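You operate a simulated robot arm through the tools that you are given. There is no shell and no other tool.

The job below is to be done with a simulated robot arm. You get a single attempt, and the scene is never put back.

TASK
Fit the brake drawer with a fuse of its rating, then unlock and switch the row on.
Fine: shut the drawer before you unlock. Where these are worked on the way, their far stop is far enough and under half their travel is too little: brake drawer.
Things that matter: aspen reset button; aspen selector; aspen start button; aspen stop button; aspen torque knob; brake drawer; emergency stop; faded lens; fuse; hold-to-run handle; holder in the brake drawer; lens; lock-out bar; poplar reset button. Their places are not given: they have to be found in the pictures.

Only the result counts: the job must be done as asked and must still hold three seconds after the hand-in. Knocking over, shifting, dropping, spilling or breaking anything else fails it.

THE ROBOT
A 7-joint arm with a two-finger gripper, fixed in place. Base frame: the origin is at the foot of the arm, x ahead of it, y to its left, z up. Lengths are in mm, angles in rad, forces in N, time in s.
With the tool pointing down near the work surface it reaches from about 340 to 720 mm from the base axis. Its first joint turns from -1.152 to 1.152 rad. Payload 2.45 kg.
Tool frame: the origin (TCP) lies between the finger pads and is the grasp point; the fingertips stand 26 mm ahead of it; z points along the fingers, y is the line along which they close. The gripper opens to 96 mm. The gripper's body begins 69 mm behind the TCP.
Orientation is that of the tool frame in the base frame, as a unit quaternion [w, x, y, z]. With the fingers straight down and closing along the base's y, the tool's x points along the base's -x, its y along +y and its z along -z.

THE INTERFACE
- The arm moves only by the tool servo_tool. Its argument "targets" is a list of rows, each a list of 7 numbers: the shift along the tool's x, y, z in mm, then the turn, a rotation vector about the tool's x, y, z in rad, then the finger opening in mm, from 0 to 96. In form: [[tx, ty, tz, ax, ay, az, jaw], ...]. A call has 1 to 20 rows; each row shifts and turns the commanded pose from where the row before left it, along the tool's axes as they then stand. Rows are played at 5 a second. More than 50 mm and 0.15 rad between two rows, or a gripper value outside its range, and nothing of the call is played. Where a pose cannot be reached the arm comes as near as it can. A force on the tool above 60 N (or 10 N above the force at the start of the call, whichever is more), or a blocked arm, ends the call early, and 0.2 s more pass. Each finger halts on what it meets, pressing with about 22 N; the grip force reading is that of the motor and also rises with nothing between the fingers. The clock runs only during rows and for 0.2 s after the last one: add rows that do not move to give the fingers time. It gives the time, the measured TCP pose, the force on the tool (base axes), the opening and the grip force at its end, in the units of the frame above (readings bear some noise), with the torque about the TCP (base axes, N m) and any sound that the robot's microphone picked up.
- Cameras (640 x 400 px; columns grow to the right, rows downward): "scene" is fixed at [182.8, -416.7, 1443.1]; the picture's right is [0.52, -0.85, 0.00], its down [-0.39, -0.24, -0.89] and it looks along [0.76, 0.46, -0.46] (base axes); focal length 251 px, centre (320, 200). "wrist" rides on the gripper at [82, 3, -98] in the tool frame; the picture's right is [-0.04, 1.00, 0.00], its down [-0.73, -0.03, -0.68] and it looks along [-0.68, -0.03, 0.73] (tool axes); focal length 256 px, centre (320, 200).
- grab_frame(camera): a new picture of that camera. It takes no simulated time.
- probe_pixels(camera, pixels): for up to 12 pixels [column, row] of the newest picture of that camera ("zoom" is the newest enlarged one), the place [x, y, z] in the base frame of the surface seen there, good to about 3 mm, but the place of the scene camera against the robot may be out by one fixed shift of up to 12 mm in any direction. It takes no simulated time.
- close_up(camera, box): a new picture of the part [left, top, right, bottom] of that camera's present view, enlarged. It takes no simulated time.
- sign_off(): hands the job in; it is judged then, once.

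Open the gripper and draw the arm clear of the work before you hand the job in, unless the task says otherwise.

The tools are called after "Emit:" as name(argument=value, ...) on one line, values as JSON. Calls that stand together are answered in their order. servo_tool: Moves the arm, as the interface text tells. Its arguments: {"type":"object","properties":{"targets":{"type":"array","items":{"type":"array","items":{"type":"number"}}}},"required":["targets"]} The other tools are called the same way: grab_frame (camera) takes a picture; probe_pixels (camera, pixels) gives the place of the surface under pixels of a picture; close_up (camera, box) takes an enlarged picture of a part of a camera's view; sign_off () hands the job in.

At the start:

```text
time: 0.0
tcp_pos: [407.3, -94.0, 1310.3]
tcp_rot: [-0.001, 0.0, 1.0, 0.0]
contact_force: [1.1, 0.3, -0.7]
moment: [-0.04, 0.0, -0.01]
opening: 95.9
grip_force: 0.1
```

scene: 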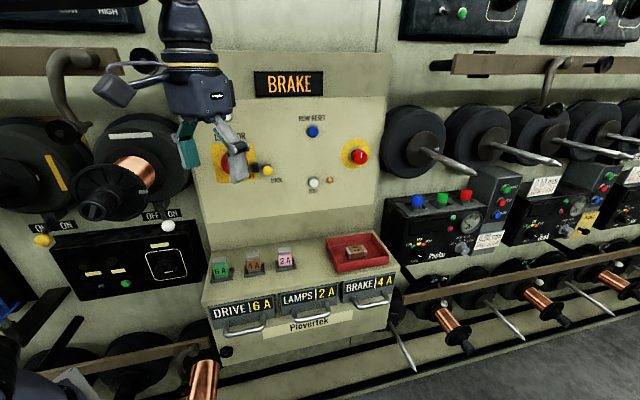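
wrist: 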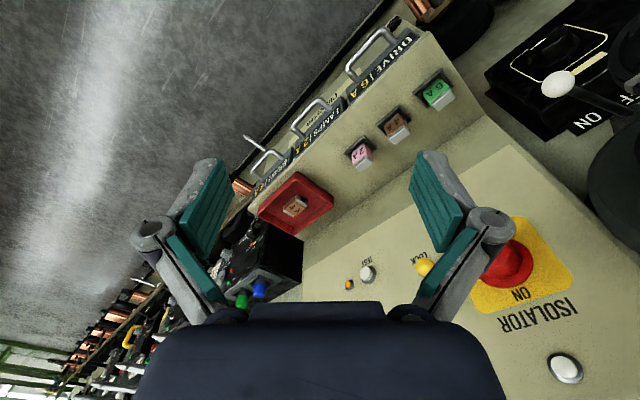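

I start by enlarging the scene picture around the panel (drawers near rows 270-330, panel near rows 70-200) to read labels.

Emit:
close_up(camera="scene", box=[190, 220, 400, 350])

Emit:
close_up(camera="scene", box=[190, 60, 400, 220])

Emit:
close_up(camera="scene", box=[380, 160, 520, 270])

Emit:
close_up(camera="scene", box=[0, 180, 210, 320])

Emit:
close_up(camera="scene", box=[490, 150, 640, 250])

```text
3.05 times, centred on (295, 285) of scene
```

zoom: 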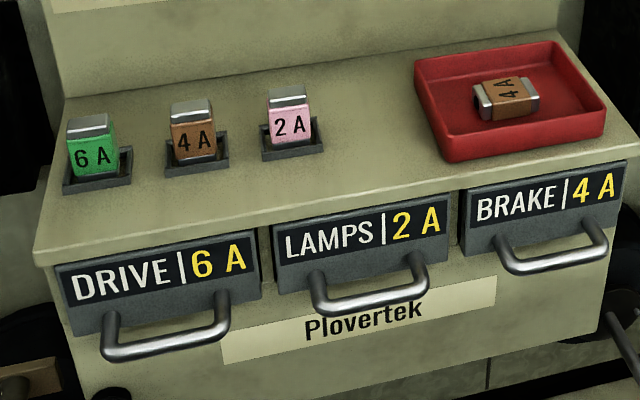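

```text
2.50 times, centred on (295, 140) of scene
```

zoom: 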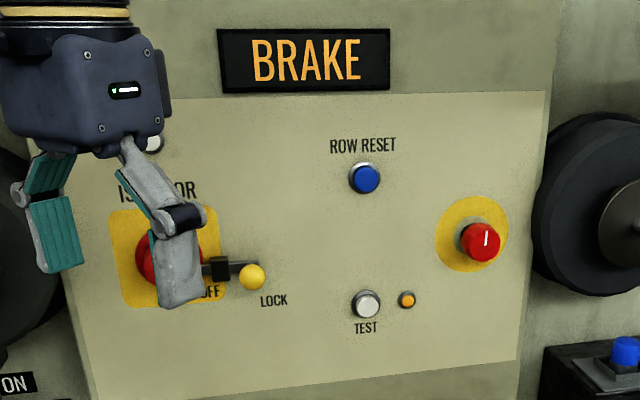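

```text
3.64 times, centred on (450, 215) of scene
```

zoom: 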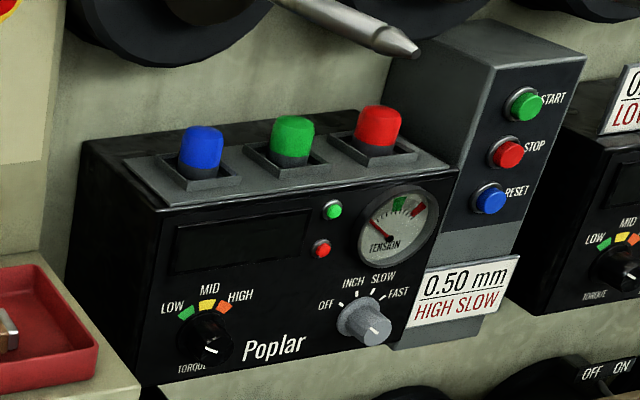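

```text
2.86 times, centred on (105, 250) of scene
```

zoom: 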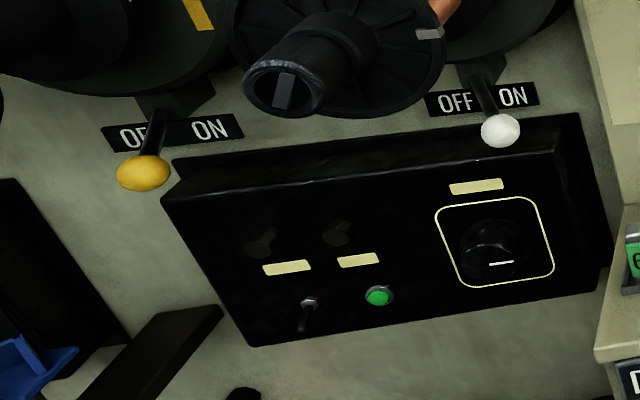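

```text
4.00 times, centred on (565, 200) of scene
```

zoom: 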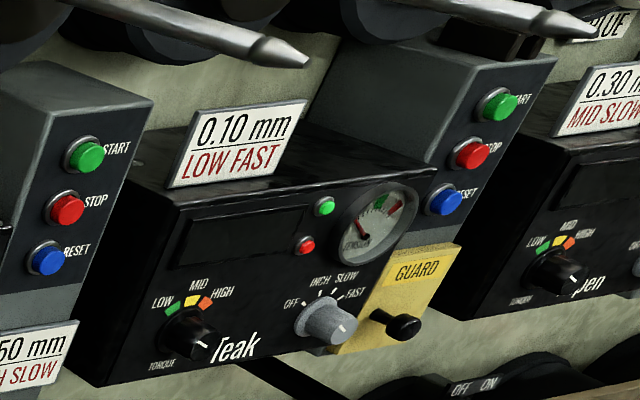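

Drawer label reads "BRAKE | 4 A"; there is a 4 A fuse in the spare stand (zoom ~(192,132)) and a 4 A lying in a red tray. I probe key points in the scene view to lay out the geometry.

Emit:
grab_frame(camera="scene")

Emit:
probe_pixels(camera="scene", pixels=[[252, 261], [253, 274], [357, 251], [358, 262], [373, 303], [365, 286], [268, 171], [313, 131], [360, 156], [313, 184], [330, 180], [290, 220]])

Emit:
probe_pixels(camera="scene", pixels=[[225, 160], [262, 171], [230, 240], [310, 240], [340, 270], [300, 265], [220, 268], [284, 257], [300, 305], [245, 328], [395, 300], [320, 340]])

```text
taken
```

scene: 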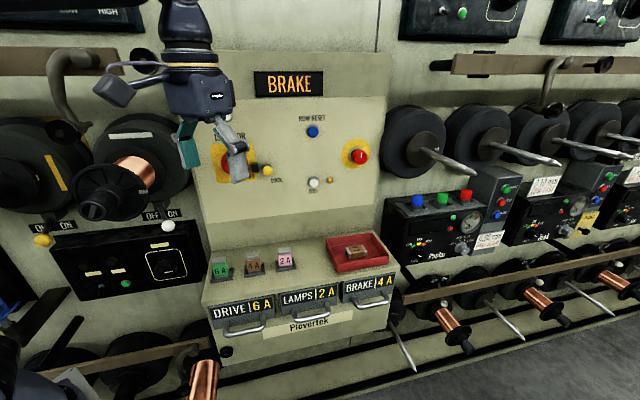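

```text
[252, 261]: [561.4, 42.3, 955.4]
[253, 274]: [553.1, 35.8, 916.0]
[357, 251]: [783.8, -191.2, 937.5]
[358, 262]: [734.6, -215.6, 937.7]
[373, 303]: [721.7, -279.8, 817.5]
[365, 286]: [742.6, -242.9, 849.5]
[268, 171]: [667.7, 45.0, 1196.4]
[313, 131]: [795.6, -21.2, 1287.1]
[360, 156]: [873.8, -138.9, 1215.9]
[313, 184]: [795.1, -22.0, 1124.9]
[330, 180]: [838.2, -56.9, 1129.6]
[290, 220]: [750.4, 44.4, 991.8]
```

```text
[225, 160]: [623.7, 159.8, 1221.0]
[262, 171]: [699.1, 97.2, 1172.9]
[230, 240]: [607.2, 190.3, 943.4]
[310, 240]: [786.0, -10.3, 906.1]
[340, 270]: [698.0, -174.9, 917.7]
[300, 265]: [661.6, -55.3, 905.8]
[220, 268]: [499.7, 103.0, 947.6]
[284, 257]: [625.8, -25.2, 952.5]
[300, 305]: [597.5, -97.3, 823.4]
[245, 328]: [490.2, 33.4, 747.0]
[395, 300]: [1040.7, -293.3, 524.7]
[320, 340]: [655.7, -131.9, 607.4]
```

The panel is slanted about 45° to the base axes. I enlarge the drawers and probe face, handle and fuse points accurately.

Emit:
close_up(camera="scene", box=[200, 230, 400, 355])

Emit:
probe_pixels(camera="zoom", pixels=[[40, 250], [540, 140], [470, 235], [600, 210], [480, 195], [515, 258], [585, 240], [550, 252], [600, 225], [500, 230], [290, 210], [80, 300]])

Emit:
probe_pixels(camera="zoom", pixels=[[160, 75], [165, 105], [140, 130], [195, 140], [195, 105], [130, 100], [460, 65], [500, 50], [500, 75], [400, 90], [420, 40], [560, 30]])

```text
3.20 times, centred on (300, 292) of scene
```

zoom: 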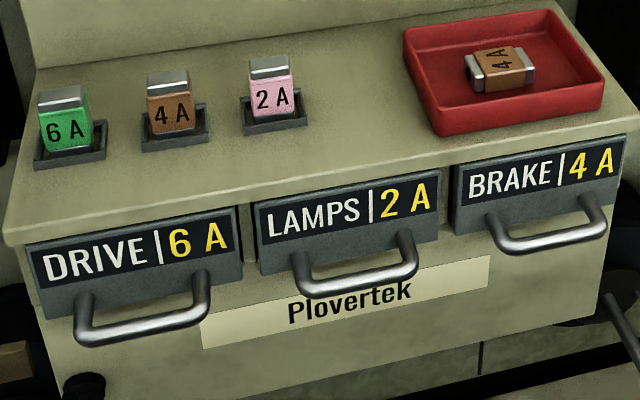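

```text
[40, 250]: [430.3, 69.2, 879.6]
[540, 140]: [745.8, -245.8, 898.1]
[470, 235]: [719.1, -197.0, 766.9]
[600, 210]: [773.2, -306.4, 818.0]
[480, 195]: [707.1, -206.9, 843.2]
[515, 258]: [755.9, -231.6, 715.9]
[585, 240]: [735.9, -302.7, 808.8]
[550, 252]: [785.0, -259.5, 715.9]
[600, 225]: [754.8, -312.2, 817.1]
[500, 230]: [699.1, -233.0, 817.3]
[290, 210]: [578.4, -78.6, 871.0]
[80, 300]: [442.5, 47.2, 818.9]
```

```text
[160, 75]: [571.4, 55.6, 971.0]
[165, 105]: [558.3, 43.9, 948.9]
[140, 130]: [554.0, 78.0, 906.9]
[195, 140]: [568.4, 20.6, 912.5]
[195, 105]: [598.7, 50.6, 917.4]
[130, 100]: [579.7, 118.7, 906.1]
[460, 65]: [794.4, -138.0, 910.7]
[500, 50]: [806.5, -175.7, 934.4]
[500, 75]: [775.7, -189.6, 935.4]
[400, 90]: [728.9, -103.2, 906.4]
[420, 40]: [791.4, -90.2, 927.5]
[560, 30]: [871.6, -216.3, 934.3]
```

Faces run along (0.707,-0.707) with the drawer face at (x+y)/√2 ≈ 353. Now I take a wrist picture and probe the same features there, to find the fixed shift of the scene camera.

Emit:
grab_frame(camera="wrist")

Emit:
close_up(camera="wrist", box=[230, 20, 470, 220])

Emit:
close_up(camera="wrist", box=[320, 200, 620, 400])

Emit:
probe_pixels(camera="wrist", pixels=[[390, 117], [399, 127], [362, 153], [434, 91], [268, 208], [331, 190], [294, 205], [425, 267], [508, 265], [366, 273], [349, 285], [565, 367]])

```text
taken
```

wrist: 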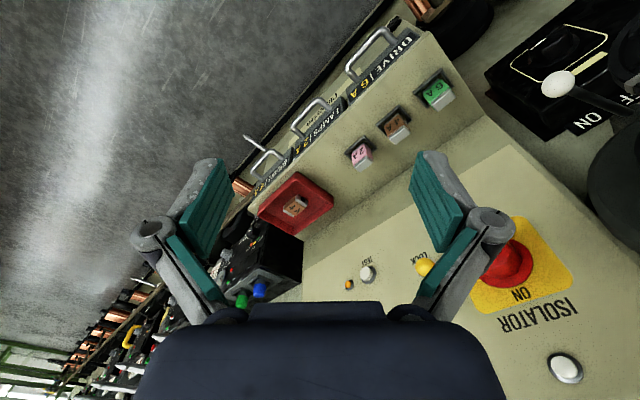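

```text
2.00 times, centred on (350, 120) of wrist
```

zoom: 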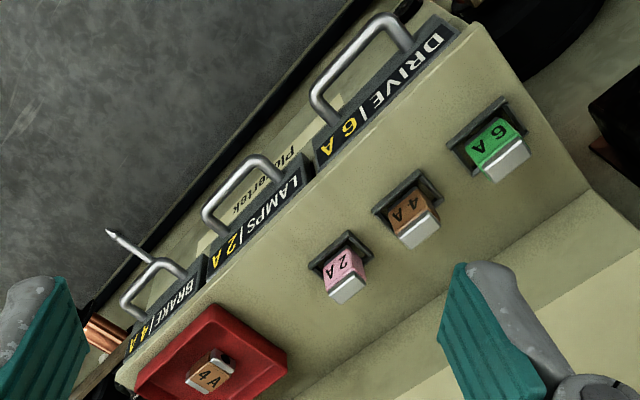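

```text
2.00 times, centred on (470, 300) of wrist
```

zoom: 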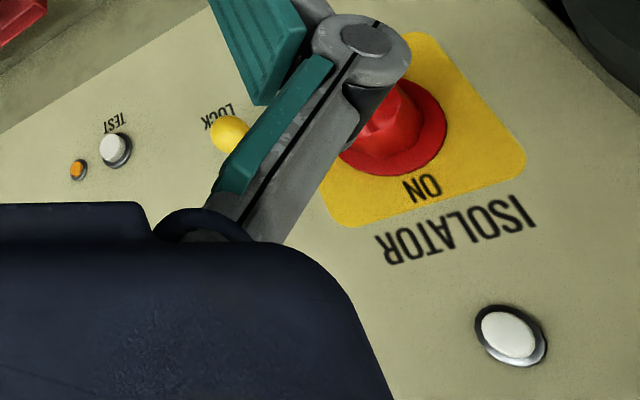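

```text
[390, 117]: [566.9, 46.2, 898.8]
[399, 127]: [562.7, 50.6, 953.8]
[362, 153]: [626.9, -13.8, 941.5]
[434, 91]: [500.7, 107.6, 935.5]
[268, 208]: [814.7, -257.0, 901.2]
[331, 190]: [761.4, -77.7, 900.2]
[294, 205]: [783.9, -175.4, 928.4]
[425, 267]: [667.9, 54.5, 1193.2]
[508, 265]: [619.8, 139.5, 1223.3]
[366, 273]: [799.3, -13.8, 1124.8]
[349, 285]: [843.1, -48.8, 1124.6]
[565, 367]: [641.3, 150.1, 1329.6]
```

Wrist vs scene differences give a shift of about (+4,+8,-6) mm. I enlarge the emergency stop, the isolator/lock area and the unlabelled white lens in the scene view.

Emit:
close_up(camera="scene", box=[330, 130, 394, 170])

Emit:
close_up(camera="scene", box=[200, 110, 296, 200])

Emit:
close_up(camera="scene", box=[290, 110, 354, 200])

Emit:
close_up(camera="scene", box=[580, 140, 640, 270])

Emit:
close_up(camera="scene", box=[0, 0, 200, 120])

Emit:
close_up(camera="scene", box=[390, 0, 640, 110])

```text
10.00 times, centred on (362, 150) of scene
```

zoom: 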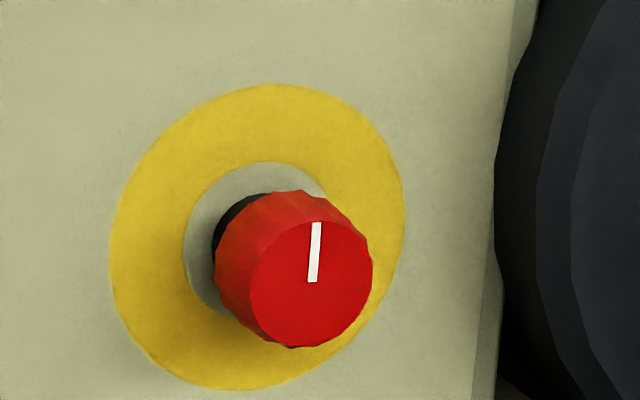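

```text
4.44 times, centred on (248, 155) of scene
```

zoom: 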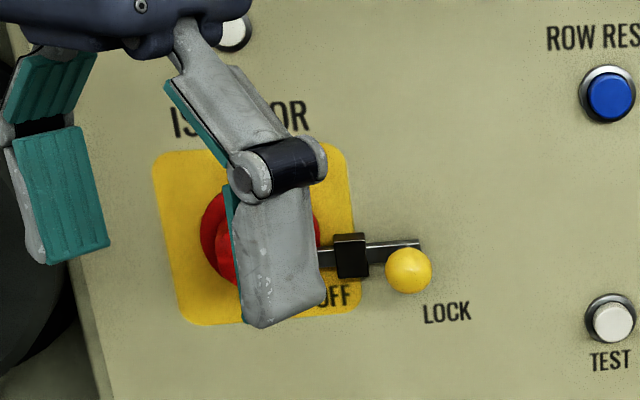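

```text
4.44 times, centred on (322, 155) of scene
```

zoom: 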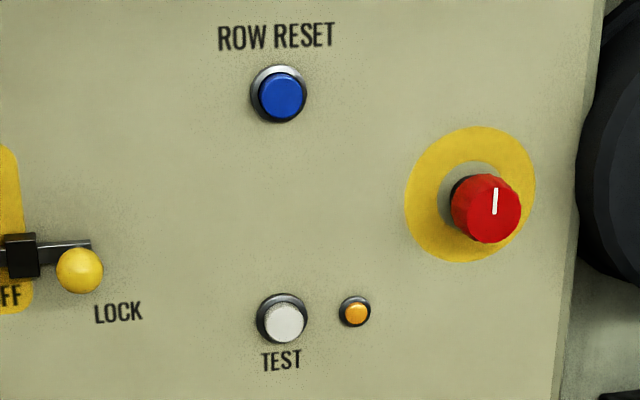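

```text
3.08 times, centred on (610, 205) of scene
```

zoom: 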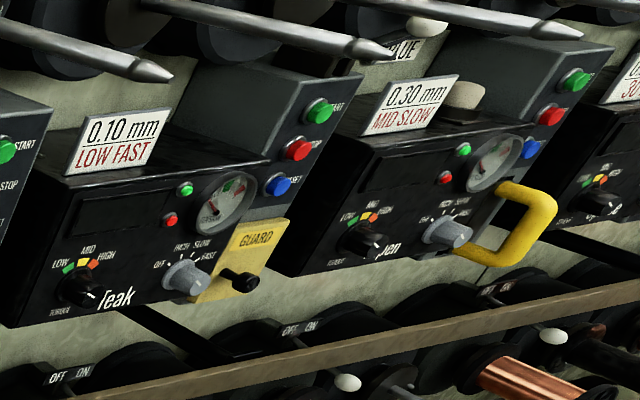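

```text
3.20 times, centred on (100, 60) of scene
```

zoom: 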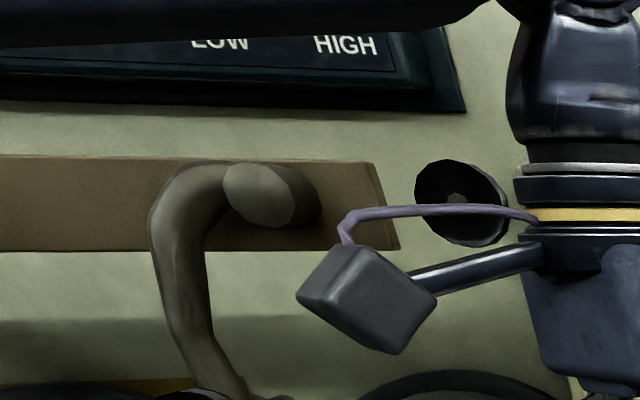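

```text
2.56 times, centred on (515, 55) of scene
```

zoom: 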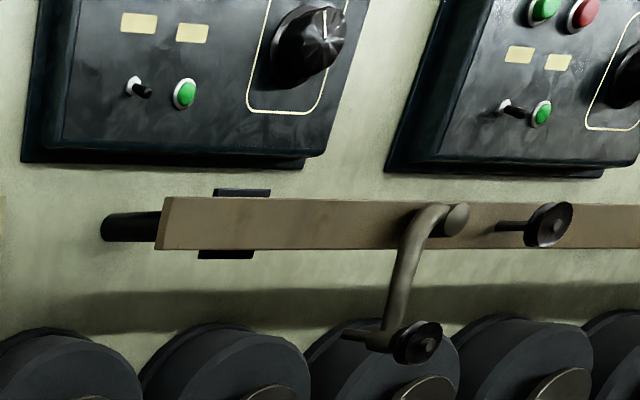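

The e-stop (red twist knob, not the job) and the lock-bar (yellow ball at scene (268,171)) are seen; the gripper hides the isolator. I turn the tool 45° so it squares with the panel and lower it in free space in front of the panel for a better look.

Emit:
servo_tool(targets=[[0, 0, 0, 0, 0, -0.1309, 96], [0, 0, 0, 0, 0, -0.1309, 96], [0, 0, 0, 0, 0, -0.1309, 96], [0, 0, 0, 0, 0, -0.1309, 96], [0, 0, 0, 0, 0, -0.1309, 96], [0, 0, 0, 0, 0, -0.1309, 96], [0, -11.5, 40, 0, 0, 0, 96], [0, -11.5, 40, 0, 0, 0, 96], [0, -11.5, 40, 0, 0, 0, 96], [0, -11.5, 40, 0, 0, 0, 96], [0, 0, 0, 0, 0, 0, 96]])

Emit:
grab_frame(camera="wrist")

Emit:
grab_frame(camera="scene")

```text
time: 2.4
tcp_pos: [438.3, -128.5, 1149.4]
tcp_rot: [0.0, -0.383, 0.924, 0.0]
contact_force: [0.4, -0.1, -0.7]
moment: [0.0, 0.01, 0.01]
opening: 96.0
grip_force: 0.0
```

```text
taken
```

wrist: 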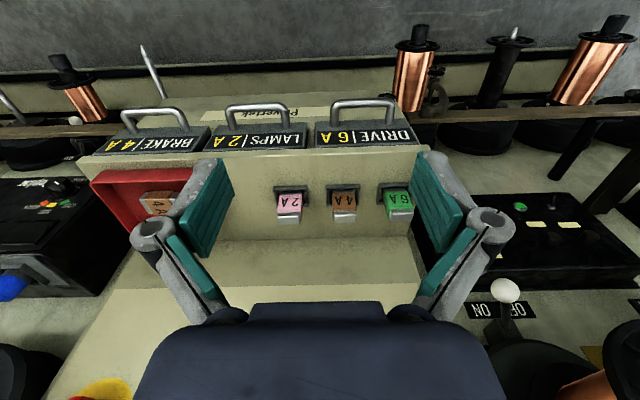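

```text
taken
```

scene: 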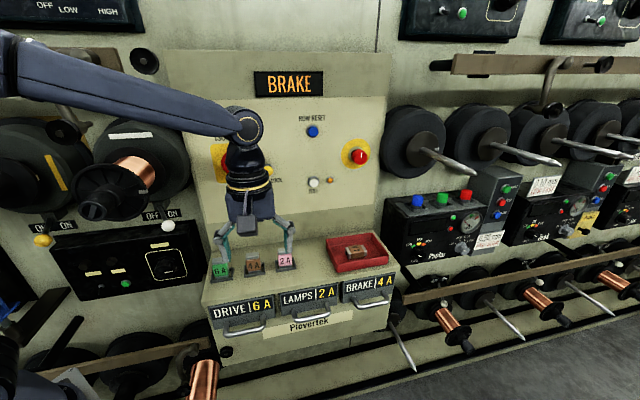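

The wrist view (upside-down) now shows drawers at rows 105-150 and fuses at rows 190-220. I enlarge it and probe the 4 A fuse, tray fuse and brake handle.

Emit:
close_up(camera="wrist", box=[80, 80, 430, 240])

Emit:
probe_pixels(camera="wrist", pixels=[[333, 205], [355, 205], [344, 203], [344, 218], [344, 185], [343, 235], [156, 110], [125, 118], [187, 118], [155, 144], [160, 200], [150, 212]])

Emit:
probe_pixels(camera="wrist", pixels=[[122, 112], [180, 111], [270, 105], [210, 135], [100, 140], [270, 170], [200, 158], [110, 200], [170, 180], [330, 191], [357, 191], [320, 260]])

```text
1.83 times, centred on (255, 160) of wrist
```

zoom: 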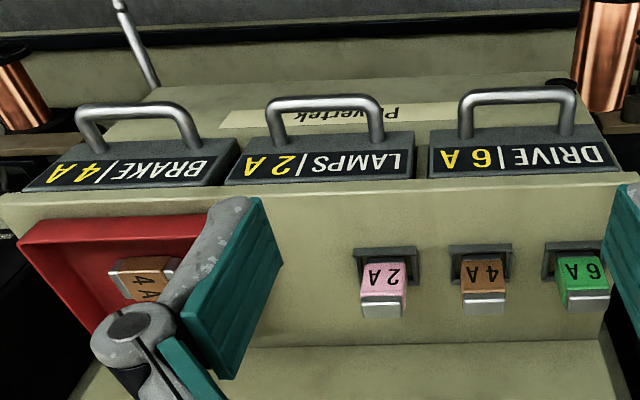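

```text
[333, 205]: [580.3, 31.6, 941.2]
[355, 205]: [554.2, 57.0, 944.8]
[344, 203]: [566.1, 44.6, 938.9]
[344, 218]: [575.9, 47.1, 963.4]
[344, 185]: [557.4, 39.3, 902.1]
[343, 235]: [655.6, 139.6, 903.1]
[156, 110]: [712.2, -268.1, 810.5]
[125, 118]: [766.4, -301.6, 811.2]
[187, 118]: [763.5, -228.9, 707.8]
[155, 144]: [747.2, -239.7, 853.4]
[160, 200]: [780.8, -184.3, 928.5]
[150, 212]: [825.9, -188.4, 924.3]
```

```text
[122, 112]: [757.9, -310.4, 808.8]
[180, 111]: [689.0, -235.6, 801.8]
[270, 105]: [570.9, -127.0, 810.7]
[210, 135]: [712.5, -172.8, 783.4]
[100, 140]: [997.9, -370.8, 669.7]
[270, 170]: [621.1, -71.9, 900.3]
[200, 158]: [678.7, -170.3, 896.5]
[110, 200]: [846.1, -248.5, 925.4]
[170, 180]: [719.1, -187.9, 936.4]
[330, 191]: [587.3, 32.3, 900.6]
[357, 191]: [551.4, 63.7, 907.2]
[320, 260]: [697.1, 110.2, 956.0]
```

Brake handle bar measures about (712,-268,810), w≈314, and 4 A fuse front face is at u≈370, w≈432. I probe the arm's own links in the scene picture to understand its reach.

Emit:
probe_pixels(camera="scene", pixels=[[20, 75], [80, 90], [140, 105], [200, 120], [247, 125], [250, 160], [250, 205], [15, 370], [30, 390], [5, 330], [250, 180], [10, 60]])

Emit:
close_up(camera="wrist", box=[300, 160, 430, 240])

```text
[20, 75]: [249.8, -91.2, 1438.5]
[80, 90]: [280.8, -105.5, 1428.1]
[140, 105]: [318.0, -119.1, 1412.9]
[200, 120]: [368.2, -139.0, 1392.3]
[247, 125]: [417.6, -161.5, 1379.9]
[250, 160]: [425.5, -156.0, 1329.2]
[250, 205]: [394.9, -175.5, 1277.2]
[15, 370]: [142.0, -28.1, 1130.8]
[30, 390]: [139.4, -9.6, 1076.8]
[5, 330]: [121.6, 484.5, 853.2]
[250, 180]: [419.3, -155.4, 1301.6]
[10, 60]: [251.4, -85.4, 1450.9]
```

```text
4.92 times, centred on (365, 200) of wrist
```

zoom: 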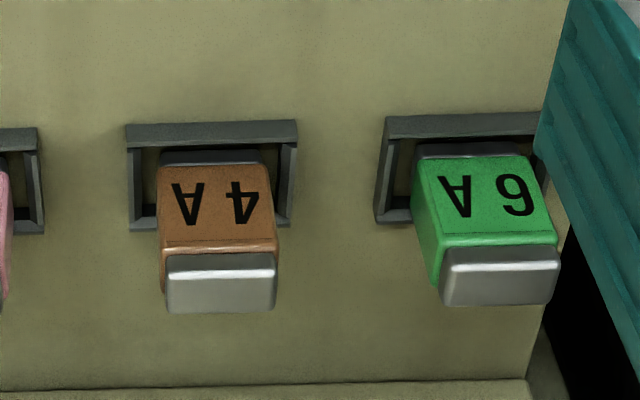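

The wrist centre sits ~230 mm above the TCP, so for the far brake drawer I tilt the tool toward it. I turn the gripper 90° and tilt it (closing across the handle bar) in free space, narrowing the fingers.

Emit:
servo_tool(targets=[[0, 0, 0, 0, 0, 0.1428, 90], [0, 0, 0, 0, 0, 0.1428, 80], [0, 0, 0, 0, 0, 0.1428, 70], [0, 0, 0, 0, 0, 0.1428, 60], [0, 0, 0, 0, 0, 0.1428, 50], [0, 0, 0, 0, 0, 0.1428, 40], [0, 0, 0, 0, 0, 0.1428, 32], [0, 0, 0, 0, 0, 0.1428, 32], [0, 0, 0, 0, 0, 0.1428, 32], [0, 0, 0, 0, 0, 0.1428, 32], [0, 0, 0, 0, 0, 0.1428, 32], [0, 0, 0, -0.1135, 0, 0, 32], [0, 0, 0, -0.1135, 0, 0, 32], [0, 0, 0, -0.1135, 0, 0, 32], [0, 0, 0, -0.1135, 0, 0, 32], [0, 0, 0, 0, -0.1377, 0, 32], [0, 0, 0, 0, -0.1377, 0, 32], [0, 0, 0, 0, -0.1377, 0, 32], [0, 0, 0, 0, 0, 0, 32]])

Emit:
grab_frame(camera="wrist")

```text
time: 6.4
tcp_pos: [440.0, -127.0, 1150.1]
tcp_rot: [0.27, 0.407, 0.863, 0.127]
contact_force: [-0.6, -0.6, -0.7]
moment: [0.01, -0.01, 0.01]
opening: 31.8
grip_force: 0.0
```

```text
taken
```

wrist: 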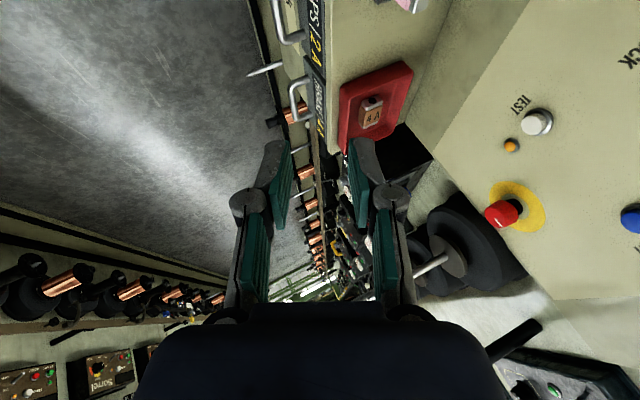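

The tool is oriented as planned. I translate toward a spot in front of and above the brake handle (u 640, w 250, z 960).

Emit:
servo_tool(targets=[[-18.2, -7.2, 33, 0, 0, 0, 32], [-18.2, -7.2, 33, 0, 0, 0, 32], [-18.2, -7.2, 33, 0, 0, 0, 32], [-18.2, -7.2, 33, 0, 0, 0, 32], [-18.2, -7.2, 33, 0, 0, 0, 32], [-18.2, -7.2, 33, 0, 0, 0, 32], [-18.2, -7.2, 33, 0, 0, 0, 32], [-18.2, -7.2, 33, 0, 0, 0, 32], [0, 0, 0, 0, 0, 0, 32]])

Emit:
grab_frame(camera="wrist")

Emit:
grab_frame(camera="scene")

```text
time: 8.4
tcp_pos: [630.6, -276.2, 962.5]
tcp_rot: [0.269, 0.408, 0.863, 0.127]
contact_force: [0.9, -0.2, 0.6]
moment: [0.03, -0.02, 0.0]
opening: 32.0
grip_force: 0.0
```

```text
taken
```

wrist: 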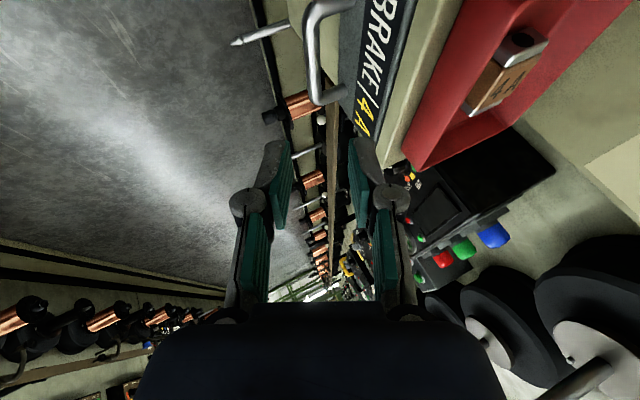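

```text
taken
```

scene: 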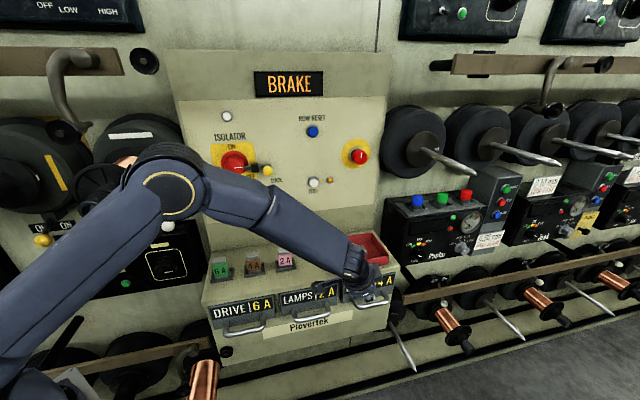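

Reached; the handle shows at wrist (315,50) and the isolator is now unobstructed in scene at (235,160). I enlarge both.

Emit:
close_up(camera="wrist", box=[260, 0, 440, 140])

Emit:
probe_pixels(camera="wrist", pixels=[[311, 40], [309, 60], [325, 5], [335, 95], [325, 98], [365, 40], [385, 110], [355, 85], [395, 60], [345, 10], [318, 30], [312, 75]])

Emit:
close_up(camera="scene", box=[205, 100, 305, 200])

Emit:
probe_pixels(camera="zoom", pixels=[[195, 240], [180, 270], [250, 270], [340, 290], [405, 282], [100, 100], [270, 285], [300, 268], [375, 262], [150, 240], [130, 330], [220, 220]])

```text
2.86 times, centred on (350, 70) of wrist
```

zoom: 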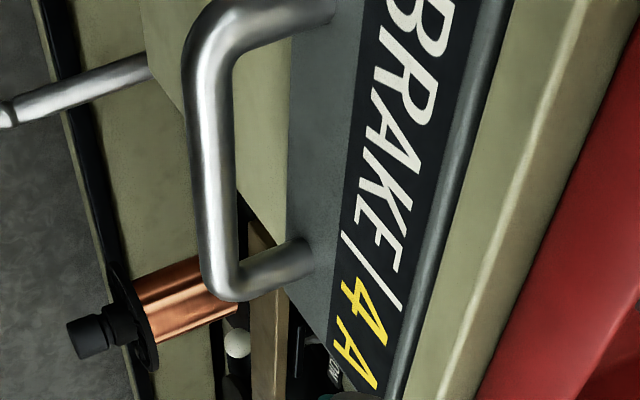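

```text
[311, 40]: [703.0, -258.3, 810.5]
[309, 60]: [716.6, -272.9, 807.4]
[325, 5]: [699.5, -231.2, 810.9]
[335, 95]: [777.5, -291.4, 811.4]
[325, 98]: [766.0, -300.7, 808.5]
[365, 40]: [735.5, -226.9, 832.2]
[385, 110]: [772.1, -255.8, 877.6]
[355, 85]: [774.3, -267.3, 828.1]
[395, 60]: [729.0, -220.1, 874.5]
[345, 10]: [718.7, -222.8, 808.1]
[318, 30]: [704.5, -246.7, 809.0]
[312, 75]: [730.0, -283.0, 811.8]
```

```text
4.00 times, centred on (255, 150) of scene
```

zoom: 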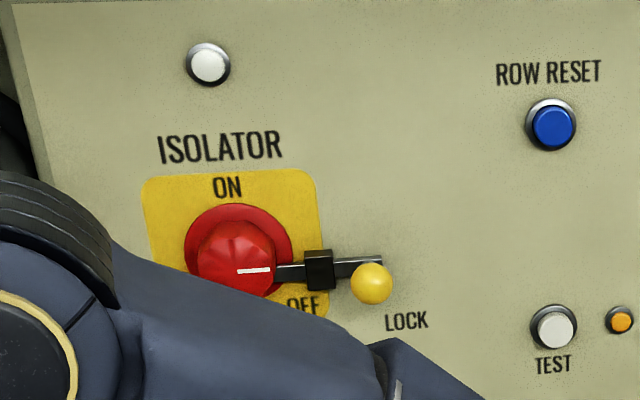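

```text
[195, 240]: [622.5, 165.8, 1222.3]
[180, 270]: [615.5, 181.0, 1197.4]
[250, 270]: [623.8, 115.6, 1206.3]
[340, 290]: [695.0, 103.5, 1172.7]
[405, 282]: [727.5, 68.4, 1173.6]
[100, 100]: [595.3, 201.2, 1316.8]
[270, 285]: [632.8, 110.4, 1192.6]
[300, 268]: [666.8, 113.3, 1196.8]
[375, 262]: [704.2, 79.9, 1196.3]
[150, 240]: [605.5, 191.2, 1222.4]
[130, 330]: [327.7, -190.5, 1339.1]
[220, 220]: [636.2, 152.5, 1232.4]
```

Isolator mark points right (OFF), ON is at the top, and the lock bar slides through a bracket. Handle bar centre ≈ (u 704, w 317, z 806); I move to 60 mm short of it along the approach line.

Emit:
servo_tool(targets=[[3.6, -3, 28.2, 0, 0, 0, 32], [3.6, -3, 28.2, 0, 0, 0, 32], [3.5, -3, 28.2, 0, 0, 0, 32], [0, 0, 28.1, 0, 0, 0, 32], [0, 0, 0, 0, 0, 0, 32]])

Emit:
grab_frame(camera="wrist")

Emit:
close_up(camera="scene", box=[310, 220, 430, 320])

```text
time: 9.6
tcp_pos: [683.9, -273.9, 859.0]
tcp_rot: [0.269, 0.407, 0.864, 0.127]
contact_force: [0.1, 0.0, 0.3]
moment: [0.0, -0.03, -0.01]
opening: 31.9
grip_force: 0.0
```

```text
taken
```

wrist: 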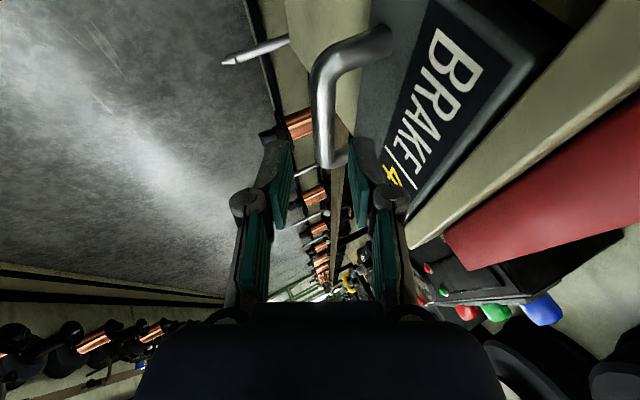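

```text
4.00 times, centred on (370, 270) of scene
```

zoom: 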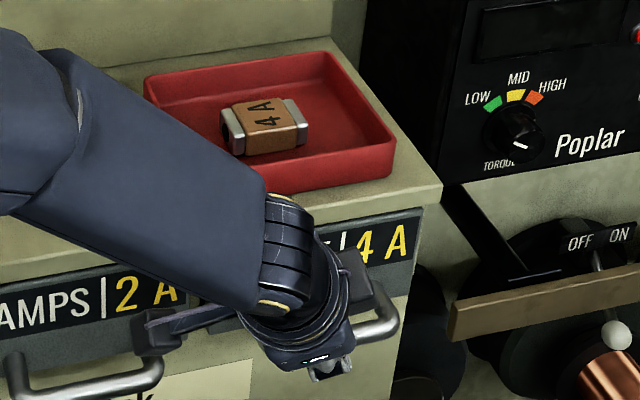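

The bar (wrist cols 318-345) lies between the two fingers (cols ~290 and ~355). I advance 60 mm along the tool axis so the fingers straddle it.

Emit:
servo_tool(targets=[[0, 0, 15, 0, 0, 0, 32], [0, 0, 15, 0, 0, 0, 32], [0, 0, 15, 0, 0, 0, 32], [0, 0, 13, 0, 0, 0, 32], [0, 0, 0, 0, 0, 0, 32]])

Emit:
grab_frame(camera="wrist")

Emit:
close_up(camera="wrist", box=[240, 100, 440, 300])

```text
time: 10.8
tcp_pos: [715.5, -274.4, 810.6]
tcp_rot: [0.269, 0.407, 0.864, 0.127]
contact_force: [0.0, 1.0, -0.7]
moment: [0.05, -0.03, -0.01]
opening: 32.0
grip_force: 0.0
```

```text
taken
```

wrist: 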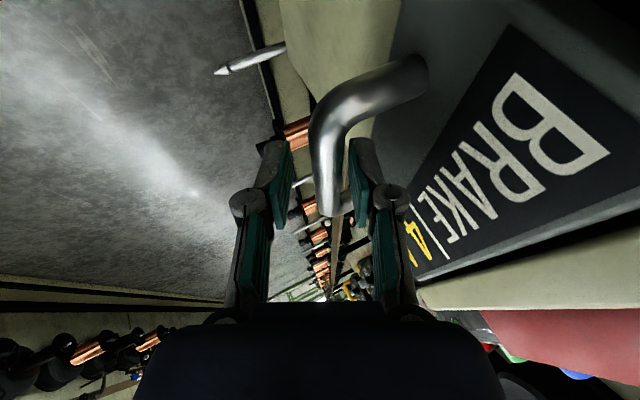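

```text
2.00 times, centred on (340, 200) of wrist
```

zoom: 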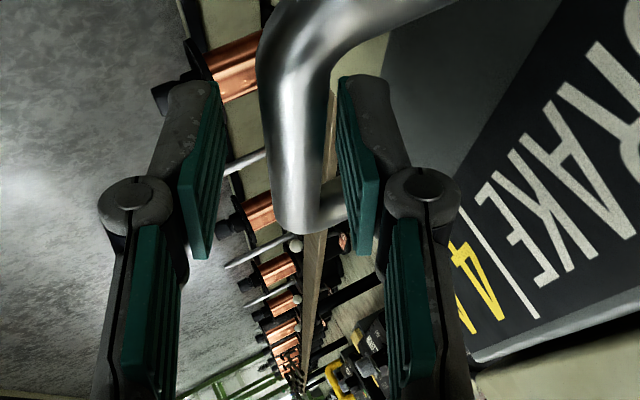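

The bar sits between the pads. I close on it and let the fingers settle.

Emit:
servo_tool(targets=[[0, 0, 0, 0, 0, 0, 20], [0, 0, 0, 0, 0, 0, 8], [0, 0, 0, 0, 0, 0, 5], [0, 0, 0, 0, 0, 0, 5]])

Emit:
close_up(camera="wrist", box=[240, 100, 440, 300])

```text
time: 11.8
tcp_pos: [715.6, -274.7, 811.9]
tcp_rot: [0.269, 0.407, 0.864, 0.127]
contact_force: [0.0, 2.5, 9.7]
moment: [0.1, 0.07, 0.75]
opening: 14.6
grip_force: 41.2
```

```text
2.00 times, centred on (340, 200) of wrist
```

zoom: 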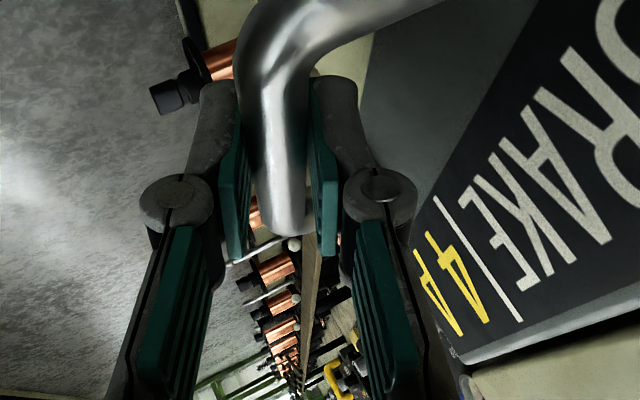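

Gripped at 14.6 mm opening with 41 N. I pull the drawer straight out along -w in small rows.

Emit:
servo_tool(targets=[[-1.76, -8.99, -4.02, 0, 0, 0, 5], [-1.76, -8.99, -4.02, 0, 0, 0, 5], [-1.76, -8.99, -4.02, 0, 0, 0, 5], [-1.76, -8.99, -4.02, 0, 0, 0, 5], [-1.76, -8.99, -4.02, 0, 0, 0, 5]])

Emit:
grab_frame(camera="scene")

Emit:
grab_frame(camera="wrist")

```text
time: 13.0
tcp_pos: [679.3, -309.0, 812.6]
tcp_rot: [0.27, 0.407, 0.864, 0.126]
contact_force: [8.1, -6.4, -2.0]
moment: [-0.94, -1.0, 0.0]
opening: 15.0
grip_force: 41.6
```

```text
taken
```

scene: 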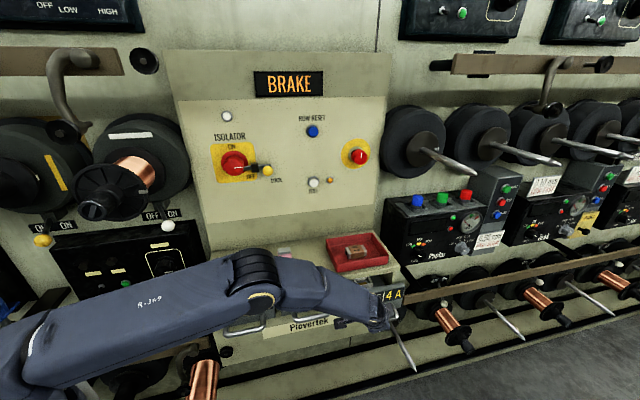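

```text
taken
```

wrist: 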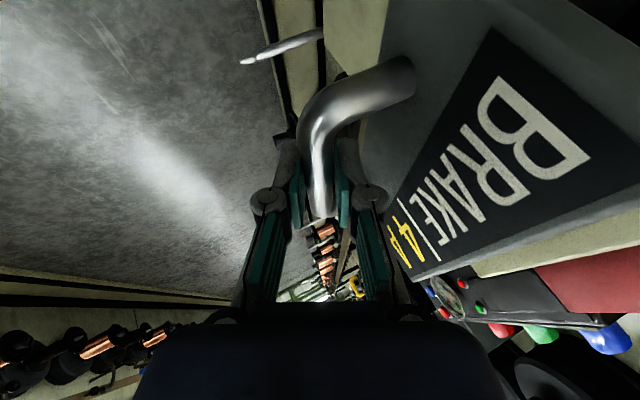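

The drawer has moved 50 mm. The elbow has dropped in front of the other drawers, so I probe the arm's position to check its clearance from them.

Emit:
probe_pixels(camera="scene", pixels=[[250, 262], [240, 280], [270, 262], [300, 280], [330, 290], [150, 290], [100, 300], [260, 300], [310, 310], [360, 300], [40, 350], [380, 310]])

Emit:
close_up(camera="scene", box=[200, 220, 420, 350])

```text
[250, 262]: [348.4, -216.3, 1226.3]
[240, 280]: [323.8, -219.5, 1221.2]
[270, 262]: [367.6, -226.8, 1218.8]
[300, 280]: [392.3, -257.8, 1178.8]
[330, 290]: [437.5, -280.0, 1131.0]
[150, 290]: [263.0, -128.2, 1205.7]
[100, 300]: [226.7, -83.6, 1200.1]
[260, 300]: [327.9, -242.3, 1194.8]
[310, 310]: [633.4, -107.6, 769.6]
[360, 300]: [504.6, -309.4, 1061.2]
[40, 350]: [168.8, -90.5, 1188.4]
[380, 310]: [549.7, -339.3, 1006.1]
```

```text
2.91 times, centred on (310, 285) of scene
```

zoom: 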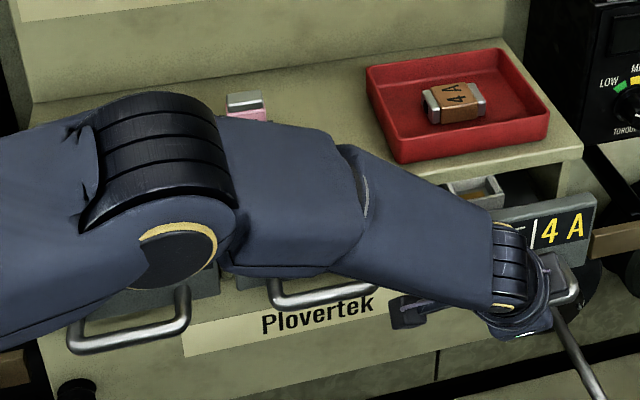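

The arm is well clear (z≈1200, w≈90) and the holder appears behind the drawer front at zoom (475,190). I keep pulling toward the far stop.

Emit:
servo_tool(targets=[[-1.76, -8.99, -4.02, 0, 0, 0, 5], [-1.76, -8.99, -4.02, 0, 0, 0, 5], [-1.76, -8.99, -4.02, 0, 0, 0, 5], [-1.76, -8.99, -4.02, 0, 0, 0, 5], [-1.76, -8.99, -4.02, 0, 0, 0, 5], [-1.76, -8.99, -4.02, 0, 0, 0, 5]])

Emit:
close_up(camera="scene", box=[200, 220, 420, 350])

```text
time: 14.4
tcp_pos: [637.3, -352.6, 811.7]
tcp_rot: [0.269, 0.408, 0.863, 0.126]
contact_force: [11.7, -10.3, -2.9]
moment: [0.12, 0.13, 0.77]
opening: 15.3
grip_force: 41.2
```

```text
2.91 times, centred on (310, 285) of scene
```

zoom: 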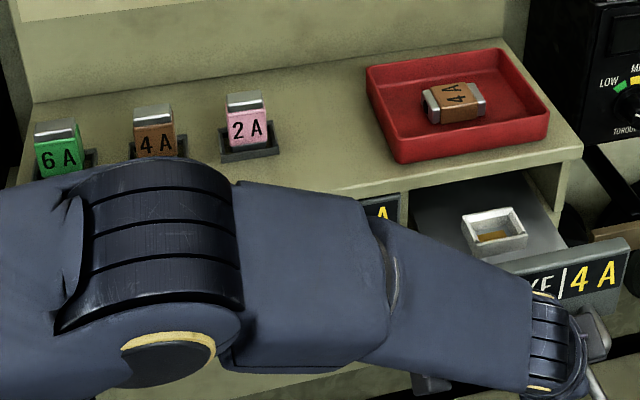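

The holder (white-rimmed box with gold contact, empty) is visible at zoom (495,232); 110 mm pulled so far. I keep pulling gently to find the stop.

Emit:
servo_tool(targets=[[-1.76, -8.99, -4.02, 0, 0, 0, 5], [-1.76, -8.99, -4.02, 0, 0, 0, 5], [-1.76, -8.99, -4.02, 0, 0, 0, 5]])

Emit:
close_up(camera="scene", box=[320, 220, 440, 350])

```text
time: 15.2
tcp_pos: [615.1, -372.9, 812.8]
tcp_rot: [0.268, 0.408, 0.863, 0.127]
contact_force: [11.8, -12.0, -5.6]
moment: [0.17, 0.25, 0.81]
opening: 15.0
grip_force: 41.2
```

```text
3.08 times, centred on (380, 285) of scene
```

zoom: 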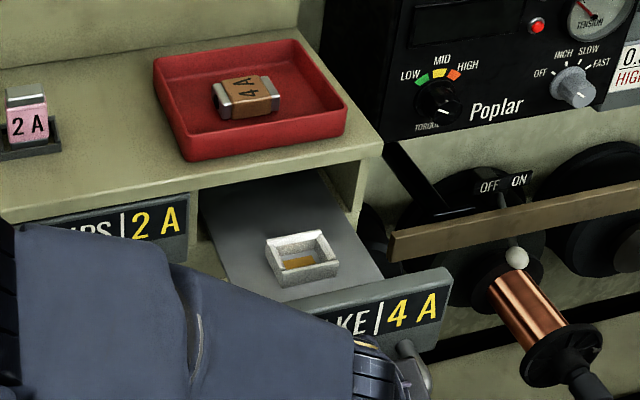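

140 mm out and still moving freely along w. I pull a bit further to find the stop.

Emit:
servo_tool(targets=[[-1.76, -8.99, -4.02, 0, 0, 0, 5], [-1.76, -8.99, -4.02, 0, 0, 0, 5], [-1.76, -8.99, -4.02, 0, 0, 0, 5]])

Emit:
close_up(camera="scene", box=[320, 220, 440, 350])

```text
time: 16.0
tcp_pos: [593.7, -394.6, 812.4]
tcp_rot: [0.268, 0.407, 0.863, 0.129]
contact_force: [1.9, -2.6, 5.3]
moment: [0.01, -0.02, 0.64]
opening: 14.8
grip_force: 40.7
```

```text
3.08 times, centred on (380, 285) of scene
```

zoom: 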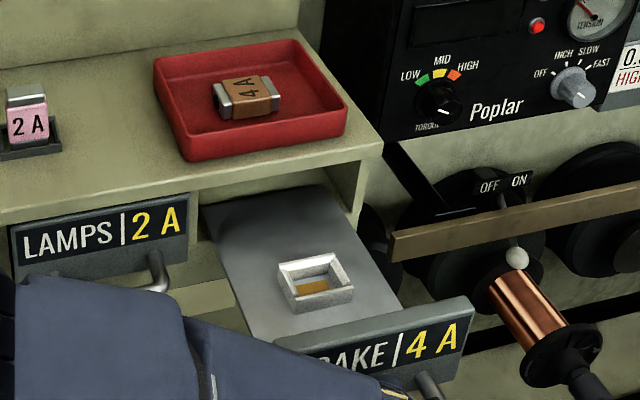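

171 mm out; that is clearly past half of any plausible travel. I probe the holder and drawer to see where they are now.

Emit:
probe_pixels(camera="zoom", pixels=[[280, 262], [335, 255], [352, 290], [292, 310], [312, 286], [230, 240], [370, 300], [420, 305], [345, 345], [270, 320], [330, 210], [210, 205]])

Emit:
close_up(camera="scene", box=[355, 255, 405, 335])

```text
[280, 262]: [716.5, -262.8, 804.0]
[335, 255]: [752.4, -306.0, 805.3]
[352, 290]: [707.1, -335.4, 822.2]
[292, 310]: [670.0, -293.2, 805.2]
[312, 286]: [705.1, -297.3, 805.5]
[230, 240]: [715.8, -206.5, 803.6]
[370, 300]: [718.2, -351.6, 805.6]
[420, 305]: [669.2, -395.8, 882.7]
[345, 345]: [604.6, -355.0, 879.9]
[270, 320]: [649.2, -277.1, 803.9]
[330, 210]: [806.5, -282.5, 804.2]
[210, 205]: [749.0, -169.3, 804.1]
```

```text
5.00 times, centred on (380, 295) of scene
```

zoom: 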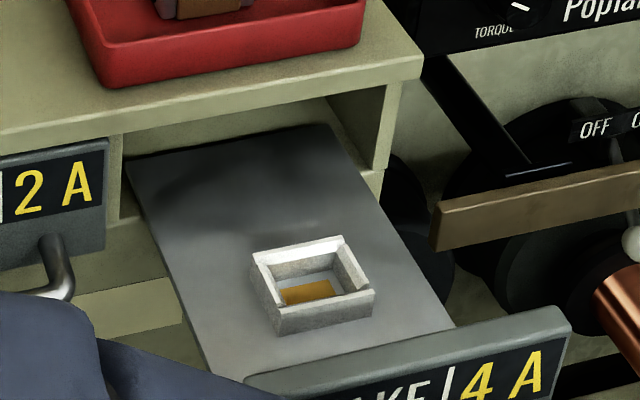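

The empty holder's rim is in view (zoom corners (258,255), (335,238), (372,292), (278,310)). I probe the rim corners.

Emit:
probe_pixels(camera="zoom", pixels=[[258, 258], [337, 239], [370, 291], [281, 312], [300, 247], [355, 268], [325, 303], [268, 285], [305, 293], [330, 285], [290, 283], [326, 322]])

Emit:
grab_frame(camera="wrist")

```text
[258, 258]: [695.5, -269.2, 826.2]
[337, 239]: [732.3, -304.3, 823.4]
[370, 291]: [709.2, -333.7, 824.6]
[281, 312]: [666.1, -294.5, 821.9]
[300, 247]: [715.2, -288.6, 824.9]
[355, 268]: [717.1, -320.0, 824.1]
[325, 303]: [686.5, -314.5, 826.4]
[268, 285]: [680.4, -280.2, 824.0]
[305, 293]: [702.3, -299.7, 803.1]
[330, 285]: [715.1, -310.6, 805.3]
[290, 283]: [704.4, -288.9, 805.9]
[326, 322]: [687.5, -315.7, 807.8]
```

```text
taken
```

wrist: 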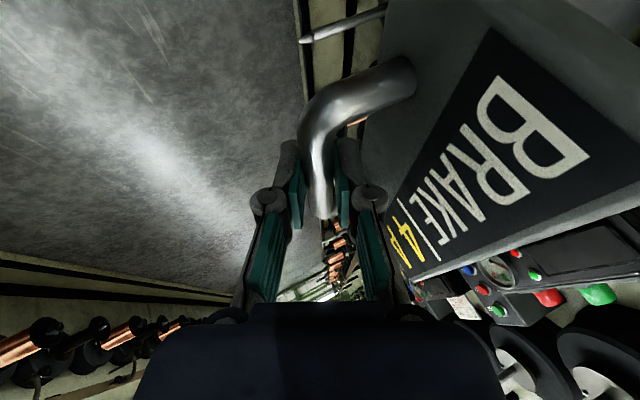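

Holder centre is about (u 705, w 291.5) after shift correction, rim ~20 mm high, outer 54×38 mm, aligned with the panel. I release the handle and back off along the tool axis.

Emit:
servo_tool(targets=[[0, 0, 0, 0, 0, 0, 20], [0, 0, 0, 0, 0, 0, 32], [0, 0, 0, 0, 0, 0, 32], [0, 0, -15, 0, 0, 0, 32], [0, 0, -20, 0, 0, 0, 32], [0, 0, -30, 0, 0, 0, 32], [0, 0, -40, 0, 0, 0, 32], [0, 0, -40, 0, 0, 0, 32], [0, 0, -40, 0, 0, 0, 32], [0, 0, 0, 0, 0, 0, 32]])

Emit:
grab_frame(camera="wrist")

Emit:
grab_frame(camera="scene")

```text
time: 18.2
tcp_pos: [489.1, -393.8, 963.9]
tcp_rot: [0.269, 0.407, 0.864, 0.127]
contact_force: [0.1, 0.0, -0.2]
moment: [0.04, -0.03, 0.0]
opening: 32.0
grip_force: 0.0
```

```text
taken
```

wrist: 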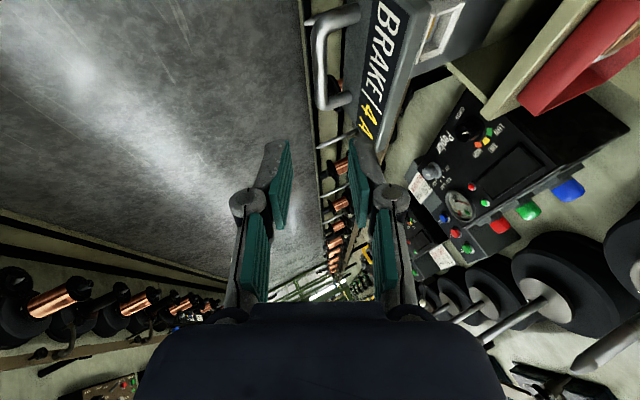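

```text
taken
```

scene: 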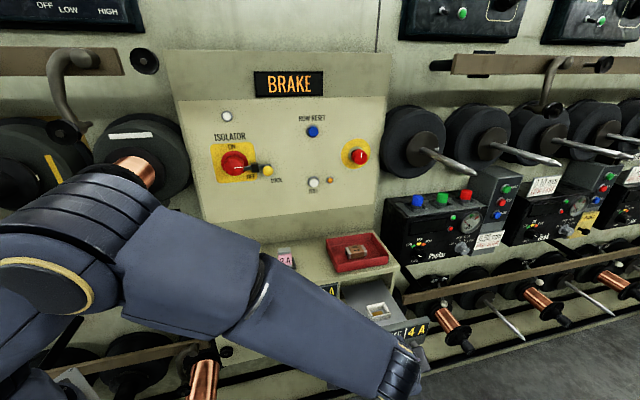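

The drawer stays open at its position. Now I re-orient the tool in free space: straighten the w-tilt so that it closes along w and leans only toward +u.

Emit:
servo_tool(targets=[[0, 0, 0, 0, 0.1377, 0, 40], [0, 0, 0, 0, 0.1377, 0, 50], [0, 0, 0, 0, 0.1377, 0, 56], [0, 0, 0, 0.1135, 0, 0, 56], [0, 0, 0, 0.1135, 0, 0, 56], [0, 0, 0, 0.1135, 0, 0, 56], [0, 0, 0, 0.1135, 0, 0, 56], [0, 0, 0, 0, -0.1377, 0, 56], [0, 0, 0, 0, -0.1377, 0, 56], [0, 0, 0, 0, -0.1377, 0, 56], [0, 0, 0, 0, 0, 0, 56]])

Emit:
grab_frame(camera="wrist")

```text
time: 20.6
tcp_pos: [490.0, -395.0, 963.0]
tcp_rot: [0.191, 0.373, 0.904, -0.078]
contact_force: [-0.1, 0.9, -0.5]
moment: [0.04, 0.02, 0.0]
opening: 55.9
grip_force: 0.1
```

```text
taken
```

wrist: 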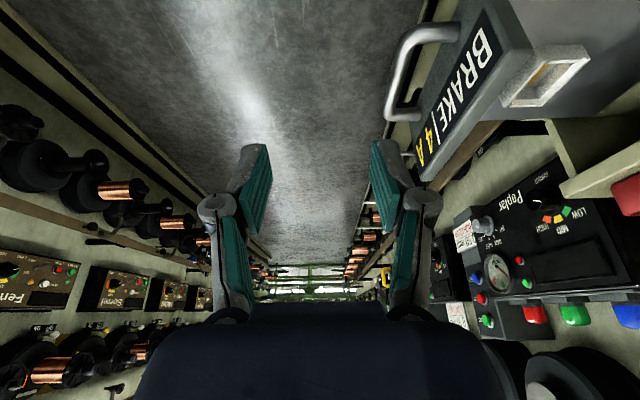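

Orientation is right (z leans to +u, y along +w). I travel to a viewing spot about 100 mm above the 4 A fuse in the stand.

Emit:
servo_tool(targets=[[32.57, 0, -31.93, 0, 0, 0, 56], [32.57, 0, -31.93, 0, 0, 0, 56], [32.57, 0, -31.93, 0, 0, 0, 56], [32.57, 0, -31.93, 0, 0, 0, 56], [32.57, 0, -31.93, 0, 0, 0, 56], [32.57, 0, -31.93, 0, 0, 0, 56], [0, 42, 0, 0, 0, 0, 56], [0, 42, 0, 0, 0, 0, 56], [0, 42, 0, 0, 0, 0, 56], [0, 42, 0, 0, 0, 0, 56], [0, 42, 0, 0, 0, 0, 56], [0, 42, 0, 0, 0, 0, 56], [0, 42, 0, 0, 0, 0, 56], [0, 42, 0, 0, 0, 0, 56], [0, 30, 0, 0, 0, 0, 56], [0, 0, 0, 0, 0, 0, 56], [0, 0, 0, 0, 0, 0, 56]])

Emit:
grab_frame(camera="wrist")

Emit:
grab_frame(camera="scene")

```text
time: 24.2
tcp_pos: [567.6, 44.6, 1059.9]
tcp_rot: [0.19, 0.374, 0.904, -0.078]
contact_force: [0.8, -0.2, 0.1]
moment: [0.01, 0.0, 0.0]
opening: 56.3
grip_force: 0.1
```

```text
taken
```

wrist: 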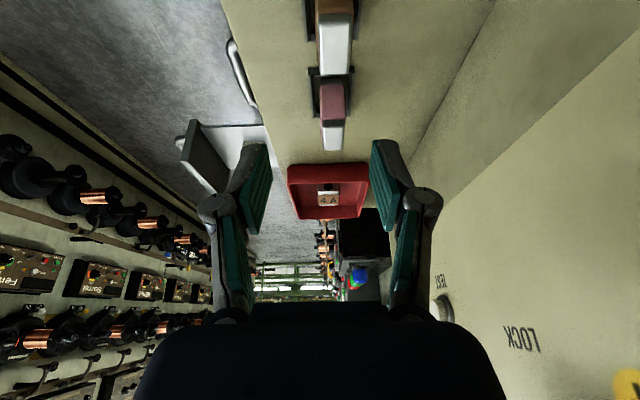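

```text
taken
```

scene: 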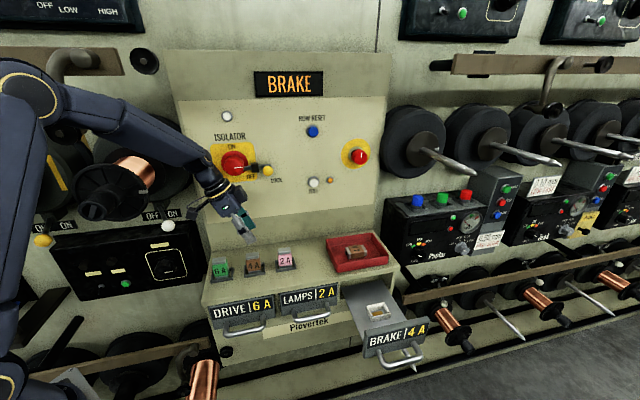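

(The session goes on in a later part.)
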